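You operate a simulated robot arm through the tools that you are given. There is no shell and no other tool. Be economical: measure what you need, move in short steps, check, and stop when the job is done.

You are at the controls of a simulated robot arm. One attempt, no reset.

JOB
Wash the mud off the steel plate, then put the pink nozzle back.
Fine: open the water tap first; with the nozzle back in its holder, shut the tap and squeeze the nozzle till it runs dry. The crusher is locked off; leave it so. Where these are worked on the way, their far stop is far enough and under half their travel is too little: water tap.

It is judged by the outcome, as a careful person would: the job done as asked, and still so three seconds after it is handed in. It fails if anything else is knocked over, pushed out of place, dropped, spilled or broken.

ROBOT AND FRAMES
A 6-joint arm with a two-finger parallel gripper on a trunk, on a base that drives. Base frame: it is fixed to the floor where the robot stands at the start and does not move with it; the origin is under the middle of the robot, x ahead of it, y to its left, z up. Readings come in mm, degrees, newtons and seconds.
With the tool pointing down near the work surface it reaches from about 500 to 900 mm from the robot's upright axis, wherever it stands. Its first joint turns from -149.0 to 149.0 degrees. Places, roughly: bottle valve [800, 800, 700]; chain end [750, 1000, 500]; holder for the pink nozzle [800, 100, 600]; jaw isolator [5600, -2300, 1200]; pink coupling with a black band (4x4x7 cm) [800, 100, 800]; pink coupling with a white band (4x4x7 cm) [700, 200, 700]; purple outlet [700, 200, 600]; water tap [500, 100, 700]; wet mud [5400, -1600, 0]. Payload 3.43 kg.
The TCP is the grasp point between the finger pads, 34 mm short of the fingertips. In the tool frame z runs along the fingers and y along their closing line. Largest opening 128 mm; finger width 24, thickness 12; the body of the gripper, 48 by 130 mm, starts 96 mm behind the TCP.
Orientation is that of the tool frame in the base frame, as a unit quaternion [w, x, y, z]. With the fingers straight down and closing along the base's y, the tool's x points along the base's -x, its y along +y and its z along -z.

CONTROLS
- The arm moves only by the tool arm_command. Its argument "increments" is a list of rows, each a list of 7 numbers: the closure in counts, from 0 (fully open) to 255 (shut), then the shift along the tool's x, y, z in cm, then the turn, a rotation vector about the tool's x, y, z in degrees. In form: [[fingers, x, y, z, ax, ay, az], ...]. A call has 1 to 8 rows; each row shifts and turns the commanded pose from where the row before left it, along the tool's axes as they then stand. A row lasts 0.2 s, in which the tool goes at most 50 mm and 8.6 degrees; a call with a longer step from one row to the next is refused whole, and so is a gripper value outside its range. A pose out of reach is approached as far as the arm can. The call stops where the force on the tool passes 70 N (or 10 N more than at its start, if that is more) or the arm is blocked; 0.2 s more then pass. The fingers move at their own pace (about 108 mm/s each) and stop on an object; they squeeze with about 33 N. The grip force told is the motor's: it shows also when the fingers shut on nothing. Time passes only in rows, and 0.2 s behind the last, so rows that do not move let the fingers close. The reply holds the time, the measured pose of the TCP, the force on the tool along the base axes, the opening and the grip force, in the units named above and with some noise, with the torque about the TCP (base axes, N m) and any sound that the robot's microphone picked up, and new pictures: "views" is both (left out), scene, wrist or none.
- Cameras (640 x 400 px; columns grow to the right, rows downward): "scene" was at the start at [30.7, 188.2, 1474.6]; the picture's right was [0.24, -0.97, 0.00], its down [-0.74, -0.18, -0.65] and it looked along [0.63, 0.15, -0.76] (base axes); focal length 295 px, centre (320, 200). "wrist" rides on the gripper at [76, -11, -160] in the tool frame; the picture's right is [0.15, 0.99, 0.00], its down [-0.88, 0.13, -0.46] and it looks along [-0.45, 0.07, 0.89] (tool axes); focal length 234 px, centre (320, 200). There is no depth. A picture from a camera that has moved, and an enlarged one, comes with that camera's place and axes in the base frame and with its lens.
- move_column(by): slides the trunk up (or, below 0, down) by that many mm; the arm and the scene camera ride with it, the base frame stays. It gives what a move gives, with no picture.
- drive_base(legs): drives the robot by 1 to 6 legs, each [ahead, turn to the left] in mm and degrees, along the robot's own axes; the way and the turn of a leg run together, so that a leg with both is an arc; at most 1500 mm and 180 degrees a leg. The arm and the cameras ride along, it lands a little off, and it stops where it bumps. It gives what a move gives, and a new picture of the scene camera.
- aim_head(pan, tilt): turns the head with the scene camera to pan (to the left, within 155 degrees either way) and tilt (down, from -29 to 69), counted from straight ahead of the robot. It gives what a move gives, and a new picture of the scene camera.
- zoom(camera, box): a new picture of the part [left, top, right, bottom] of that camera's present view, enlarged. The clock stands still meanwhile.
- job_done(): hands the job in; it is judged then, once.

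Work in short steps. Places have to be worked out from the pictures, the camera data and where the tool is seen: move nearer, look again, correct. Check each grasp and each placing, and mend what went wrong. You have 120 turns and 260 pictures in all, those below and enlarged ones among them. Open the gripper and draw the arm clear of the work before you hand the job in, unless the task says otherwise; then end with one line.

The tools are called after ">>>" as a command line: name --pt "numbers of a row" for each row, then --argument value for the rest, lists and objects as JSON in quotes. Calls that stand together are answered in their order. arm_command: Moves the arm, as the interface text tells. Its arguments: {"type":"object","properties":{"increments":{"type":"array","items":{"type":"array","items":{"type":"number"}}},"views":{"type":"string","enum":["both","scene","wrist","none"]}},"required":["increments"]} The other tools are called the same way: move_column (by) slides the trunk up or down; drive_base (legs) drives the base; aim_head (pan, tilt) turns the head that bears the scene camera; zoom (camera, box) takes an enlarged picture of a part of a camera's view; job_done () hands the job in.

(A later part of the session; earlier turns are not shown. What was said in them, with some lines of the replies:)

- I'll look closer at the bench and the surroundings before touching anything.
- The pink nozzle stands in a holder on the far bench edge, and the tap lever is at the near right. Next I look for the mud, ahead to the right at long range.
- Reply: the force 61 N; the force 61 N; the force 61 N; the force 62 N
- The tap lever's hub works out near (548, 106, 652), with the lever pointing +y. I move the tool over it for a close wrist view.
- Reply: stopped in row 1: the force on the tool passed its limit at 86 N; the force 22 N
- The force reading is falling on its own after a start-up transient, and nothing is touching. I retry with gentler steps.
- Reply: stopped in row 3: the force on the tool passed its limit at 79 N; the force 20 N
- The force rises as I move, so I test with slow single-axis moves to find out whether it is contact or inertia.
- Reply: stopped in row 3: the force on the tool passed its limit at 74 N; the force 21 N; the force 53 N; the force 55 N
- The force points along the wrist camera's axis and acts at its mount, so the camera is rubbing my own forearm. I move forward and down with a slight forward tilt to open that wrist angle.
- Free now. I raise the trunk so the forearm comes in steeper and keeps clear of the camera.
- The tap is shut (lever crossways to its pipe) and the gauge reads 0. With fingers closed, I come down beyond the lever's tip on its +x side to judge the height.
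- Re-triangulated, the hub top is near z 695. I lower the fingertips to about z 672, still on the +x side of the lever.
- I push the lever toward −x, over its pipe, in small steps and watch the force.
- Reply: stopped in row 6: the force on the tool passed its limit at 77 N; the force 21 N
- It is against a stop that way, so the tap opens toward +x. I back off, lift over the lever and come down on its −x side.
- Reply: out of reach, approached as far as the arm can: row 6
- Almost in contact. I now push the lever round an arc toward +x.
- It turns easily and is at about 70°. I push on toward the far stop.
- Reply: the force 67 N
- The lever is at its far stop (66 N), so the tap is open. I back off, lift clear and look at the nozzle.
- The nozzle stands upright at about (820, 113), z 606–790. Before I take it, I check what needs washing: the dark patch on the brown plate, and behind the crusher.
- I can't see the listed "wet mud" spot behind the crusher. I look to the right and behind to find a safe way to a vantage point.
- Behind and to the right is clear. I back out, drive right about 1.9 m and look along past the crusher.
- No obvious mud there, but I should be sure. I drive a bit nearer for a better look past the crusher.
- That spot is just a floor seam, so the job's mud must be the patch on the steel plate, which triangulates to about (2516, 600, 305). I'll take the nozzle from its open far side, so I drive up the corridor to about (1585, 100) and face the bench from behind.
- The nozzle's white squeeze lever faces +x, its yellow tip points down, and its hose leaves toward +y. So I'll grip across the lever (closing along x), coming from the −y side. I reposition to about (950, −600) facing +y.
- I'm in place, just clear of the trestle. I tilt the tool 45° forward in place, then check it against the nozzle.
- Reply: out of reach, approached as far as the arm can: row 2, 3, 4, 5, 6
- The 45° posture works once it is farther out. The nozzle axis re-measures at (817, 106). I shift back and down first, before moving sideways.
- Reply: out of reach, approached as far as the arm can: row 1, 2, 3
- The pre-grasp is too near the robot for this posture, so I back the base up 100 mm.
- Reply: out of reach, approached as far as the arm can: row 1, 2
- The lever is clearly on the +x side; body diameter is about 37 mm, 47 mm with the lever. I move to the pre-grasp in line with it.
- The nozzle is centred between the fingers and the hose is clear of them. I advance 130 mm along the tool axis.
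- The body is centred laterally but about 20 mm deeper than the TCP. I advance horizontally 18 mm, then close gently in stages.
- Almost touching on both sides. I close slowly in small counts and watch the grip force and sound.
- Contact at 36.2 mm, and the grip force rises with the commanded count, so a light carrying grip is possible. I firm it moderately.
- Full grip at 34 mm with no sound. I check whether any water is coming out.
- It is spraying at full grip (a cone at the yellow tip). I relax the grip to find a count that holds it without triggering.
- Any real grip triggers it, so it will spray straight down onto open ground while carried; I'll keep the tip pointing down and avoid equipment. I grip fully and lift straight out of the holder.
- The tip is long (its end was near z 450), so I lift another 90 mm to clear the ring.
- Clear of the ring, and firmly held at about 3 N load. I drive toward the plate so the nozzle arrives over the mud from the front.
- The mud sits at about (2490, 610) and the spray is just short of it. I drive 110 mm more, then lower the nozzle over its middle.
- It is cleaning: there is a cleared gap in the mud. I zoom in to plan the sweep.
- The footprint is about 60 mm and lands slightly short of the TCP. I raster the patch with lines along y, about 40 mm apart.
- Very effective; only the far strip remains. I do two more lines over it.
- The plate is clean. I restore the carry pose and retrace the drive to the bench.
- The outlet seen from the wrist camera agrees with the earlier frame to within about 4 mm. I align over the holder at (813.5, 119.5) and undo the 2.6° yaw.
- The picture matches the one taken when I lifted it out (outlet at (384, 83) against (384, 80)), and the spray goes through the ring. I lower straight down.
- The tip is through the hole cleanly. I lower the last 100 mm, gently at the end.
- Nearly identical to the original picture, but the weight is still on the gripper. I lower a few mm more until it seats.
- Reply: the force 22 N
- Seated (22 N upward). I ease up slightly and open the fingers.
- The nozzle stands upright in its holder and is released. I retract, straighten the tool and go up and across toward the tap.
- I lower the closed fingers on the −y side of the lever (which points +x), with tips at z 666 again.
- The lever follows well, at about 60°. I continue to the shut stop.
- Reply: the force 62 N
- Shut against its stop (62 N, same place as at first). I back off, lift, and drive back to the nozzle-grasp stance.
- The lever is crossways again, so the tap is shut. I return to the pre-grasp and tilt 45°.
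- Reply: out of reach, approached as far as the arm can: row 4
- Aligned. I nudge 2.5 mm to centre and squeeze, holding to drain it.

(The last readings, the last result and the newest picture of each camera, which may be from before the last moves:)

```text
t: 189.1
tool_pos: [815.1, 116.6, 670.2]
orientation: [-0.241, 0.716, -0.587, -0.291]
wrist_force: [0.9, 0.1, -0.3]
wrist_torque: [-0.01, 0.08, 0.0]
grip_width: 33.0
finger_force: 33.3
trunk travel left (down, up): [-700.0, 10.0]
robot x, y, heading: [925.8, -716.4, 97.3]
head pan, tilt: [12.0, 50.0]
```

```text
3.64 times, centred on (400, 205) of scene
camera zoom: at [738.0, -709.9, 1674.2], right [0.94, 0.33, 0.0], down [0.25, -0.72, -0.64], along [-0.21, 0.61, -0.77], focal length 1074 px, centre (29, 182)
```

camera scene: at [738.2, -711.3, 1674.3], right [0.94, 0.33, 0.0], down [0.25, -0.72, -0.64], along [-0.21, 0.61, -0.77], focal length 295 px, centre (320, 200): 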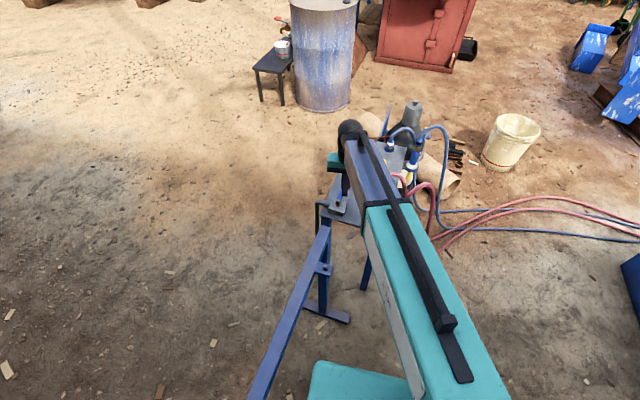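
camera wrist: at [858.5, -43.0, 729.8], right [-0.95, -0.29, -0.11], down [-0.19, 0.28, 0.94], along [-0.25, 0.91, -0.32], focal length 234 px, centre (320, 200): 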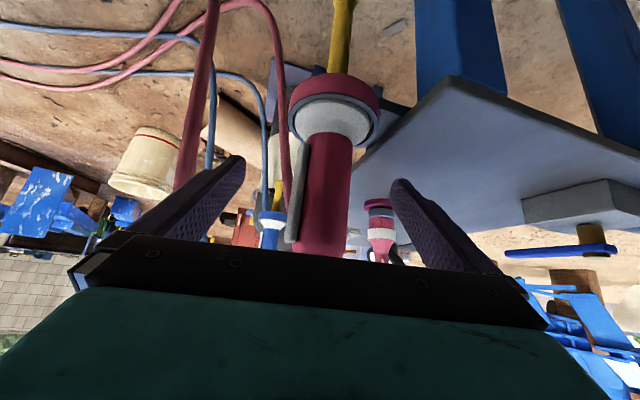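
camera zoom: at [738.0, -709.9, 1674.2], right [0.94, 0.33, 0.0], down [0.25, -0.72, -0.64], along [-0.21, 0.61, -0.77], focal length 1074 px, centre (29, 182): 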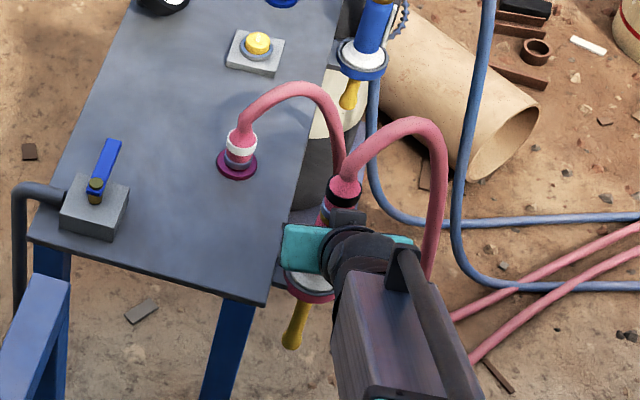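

No spray left, so it has run dry. I hold a little longer, then release and withdraw.

>>> arm_command --pt "230 0 0 0 0 0 0" --pt "230 0 0 0 0 0 0" --pt "230 0 0 0 0 0 0" --pt "230 0 0 0 0 0 0" --pt "230 0 0 0 0 0 0" --pt "230 0 0 0 0 0 0" --pt "230 0 0 0 0 0 0" --pt "230 0 0 0 0 0 0" --views "none"

>>> arm_command --pt "180 0 0 0 0 0 0" --pt "100 0 0 0 0 0 0" --pt "0 0 0 0 0 0 0" --pt "0 0 0 0 0 0 0" --pt "0 0 0 -2.5 0 0 0" --pt "0 0 0 -3 0 0 0" --pt "0 0 0 -3 0 0 0" --pt "0 0 0 -3 0 0 0" --views "none"

>>> drive_base --legs '[[-400, 0]]'

>>> zoom --camera "scene" --box '[320, 110, 480, 240]'

>>> aim_head --pan -45 --tilt 25

```text
t: 190.9
tool_pos: [815.1, 117.5, 672.1]
orientation: [-0.241, 0.716, -0.586, -0.292]
wrist_force: [0.5, -0.1, 1.4]
wrist_torque: [0.0, 0.04, 0.03]
grip_width: 32.7
finger_force: 33.0
trunk travel left (down, up): [-700.0, 10.0]
robot x, y, heading: [924.1, -717.9, 97.1]
head pan, tilt: [12.0, 50.0]
```

```text
t: 192.7
tool_pos: [829.0, 38.0, 752.9]
orientation: [-0.243, 0.716, -0.587, -0.29]
wrist_force: [0.6, 0.7, 0.2]
wrist_torque: [0.0, 0.02, -0.02]
grip_width: 128.2
finger_force: 0.1
trunk travel left (down, up): [-700.0, 10.0]
robot x, y, heading: [925.4, -718.0, 97.0]
head pan, tilt: [12.0, 50.0]
```

```text
t: 195.5
tool_pos: [884.7, -360.3, 756.7]
orientation: [-0.244, 0.714, -0.588, -0.292]
wrist_force: [-0.2, -0.6, 0.2]
wrist_torque: [0.01, -0.03, 0.0]
grip_width: 128.2
finger_force: 0.1
trunk travel left (down, up): [-700.0, 10.0]
robot x, y, heading: [969.0, -1112.5, 97.3]
head pan, tilt: [12.0, 50.0]
camera scene: at [783.3, -1110.5, 1674.3], right [0.95, 0.33, 0.0], down [0.25, -0.72, -0.65], along [-0.21, 0.61, -0.76], focal length 295 px, centre (320, 200)
```

scene: 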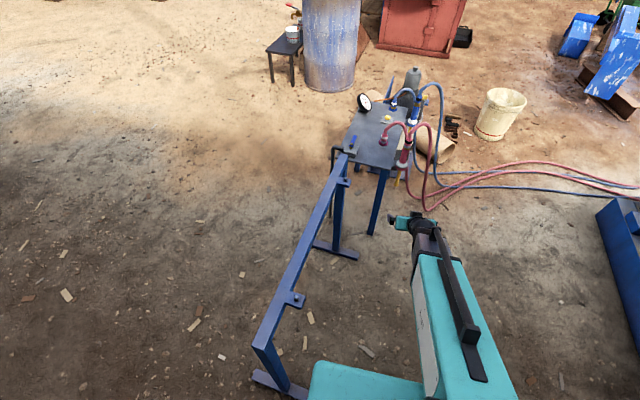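

```text
3.08 times, centred on (400, 175) of scene
camera zoom: at [783.3, -1110.5, 1674.3], right [0.95, 0.33, 0.0], down [0.25, -0.72, -0.65], along [-0.21, 0.61, -0.76], focal length 909 px, centre (74, 277)
```

zoom: 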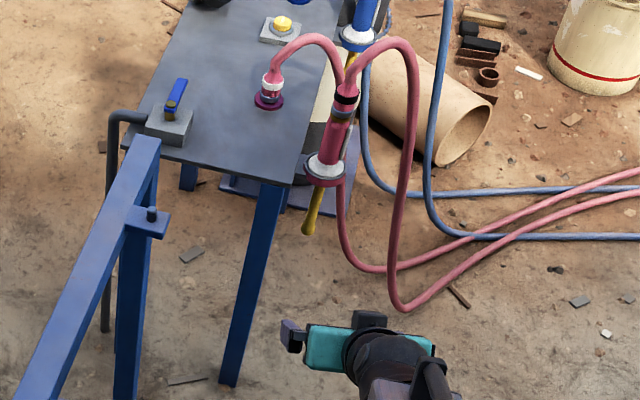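

```text
t: 196.8
tool_pos: [883.6, -358.3, 753.2]
orientation: [-0.243, 0.714, -0.588, -0.291]
wrist_force: [0.6, -0.6, 0.6]
wrist_torque: [0.01, -0.01, -0.06]
grip_width: 127.9
finger_force: 0.0
trunk travel left (down, up): [-700.0, 10.0]
robot x, y, heading: [967.2, -1110.0, 97.6]
head pan, tilt: [-45.0, 25.0]
camera scene: at [864.5, -1105.4, 1711.7], right [0.79, -0.61, 0.0], down [-0.26, -0.33, -0.91], along [0.56, 0.72, -0.42], focal length 295 px, centre (320, 200)
```

scene: 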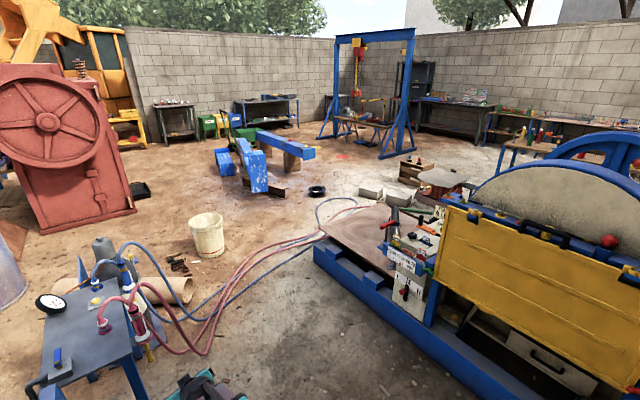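

The nozzle is upright in its holder, dry and with its hose on; the tap is crossways (shut) and the plate is clean. The gripper is open and the arm is clear, so I hand in.

>>> job_done

```text
The job is handed in.
```

The mud is washed off the steel plate, the pink nozzle is back in its holder and squeezed dry, the water tap is shut, and the crusher was not touched. Any firm grip opens the nozzle, so with the tap on it sprayed open ground and the plate all the while I carried it.
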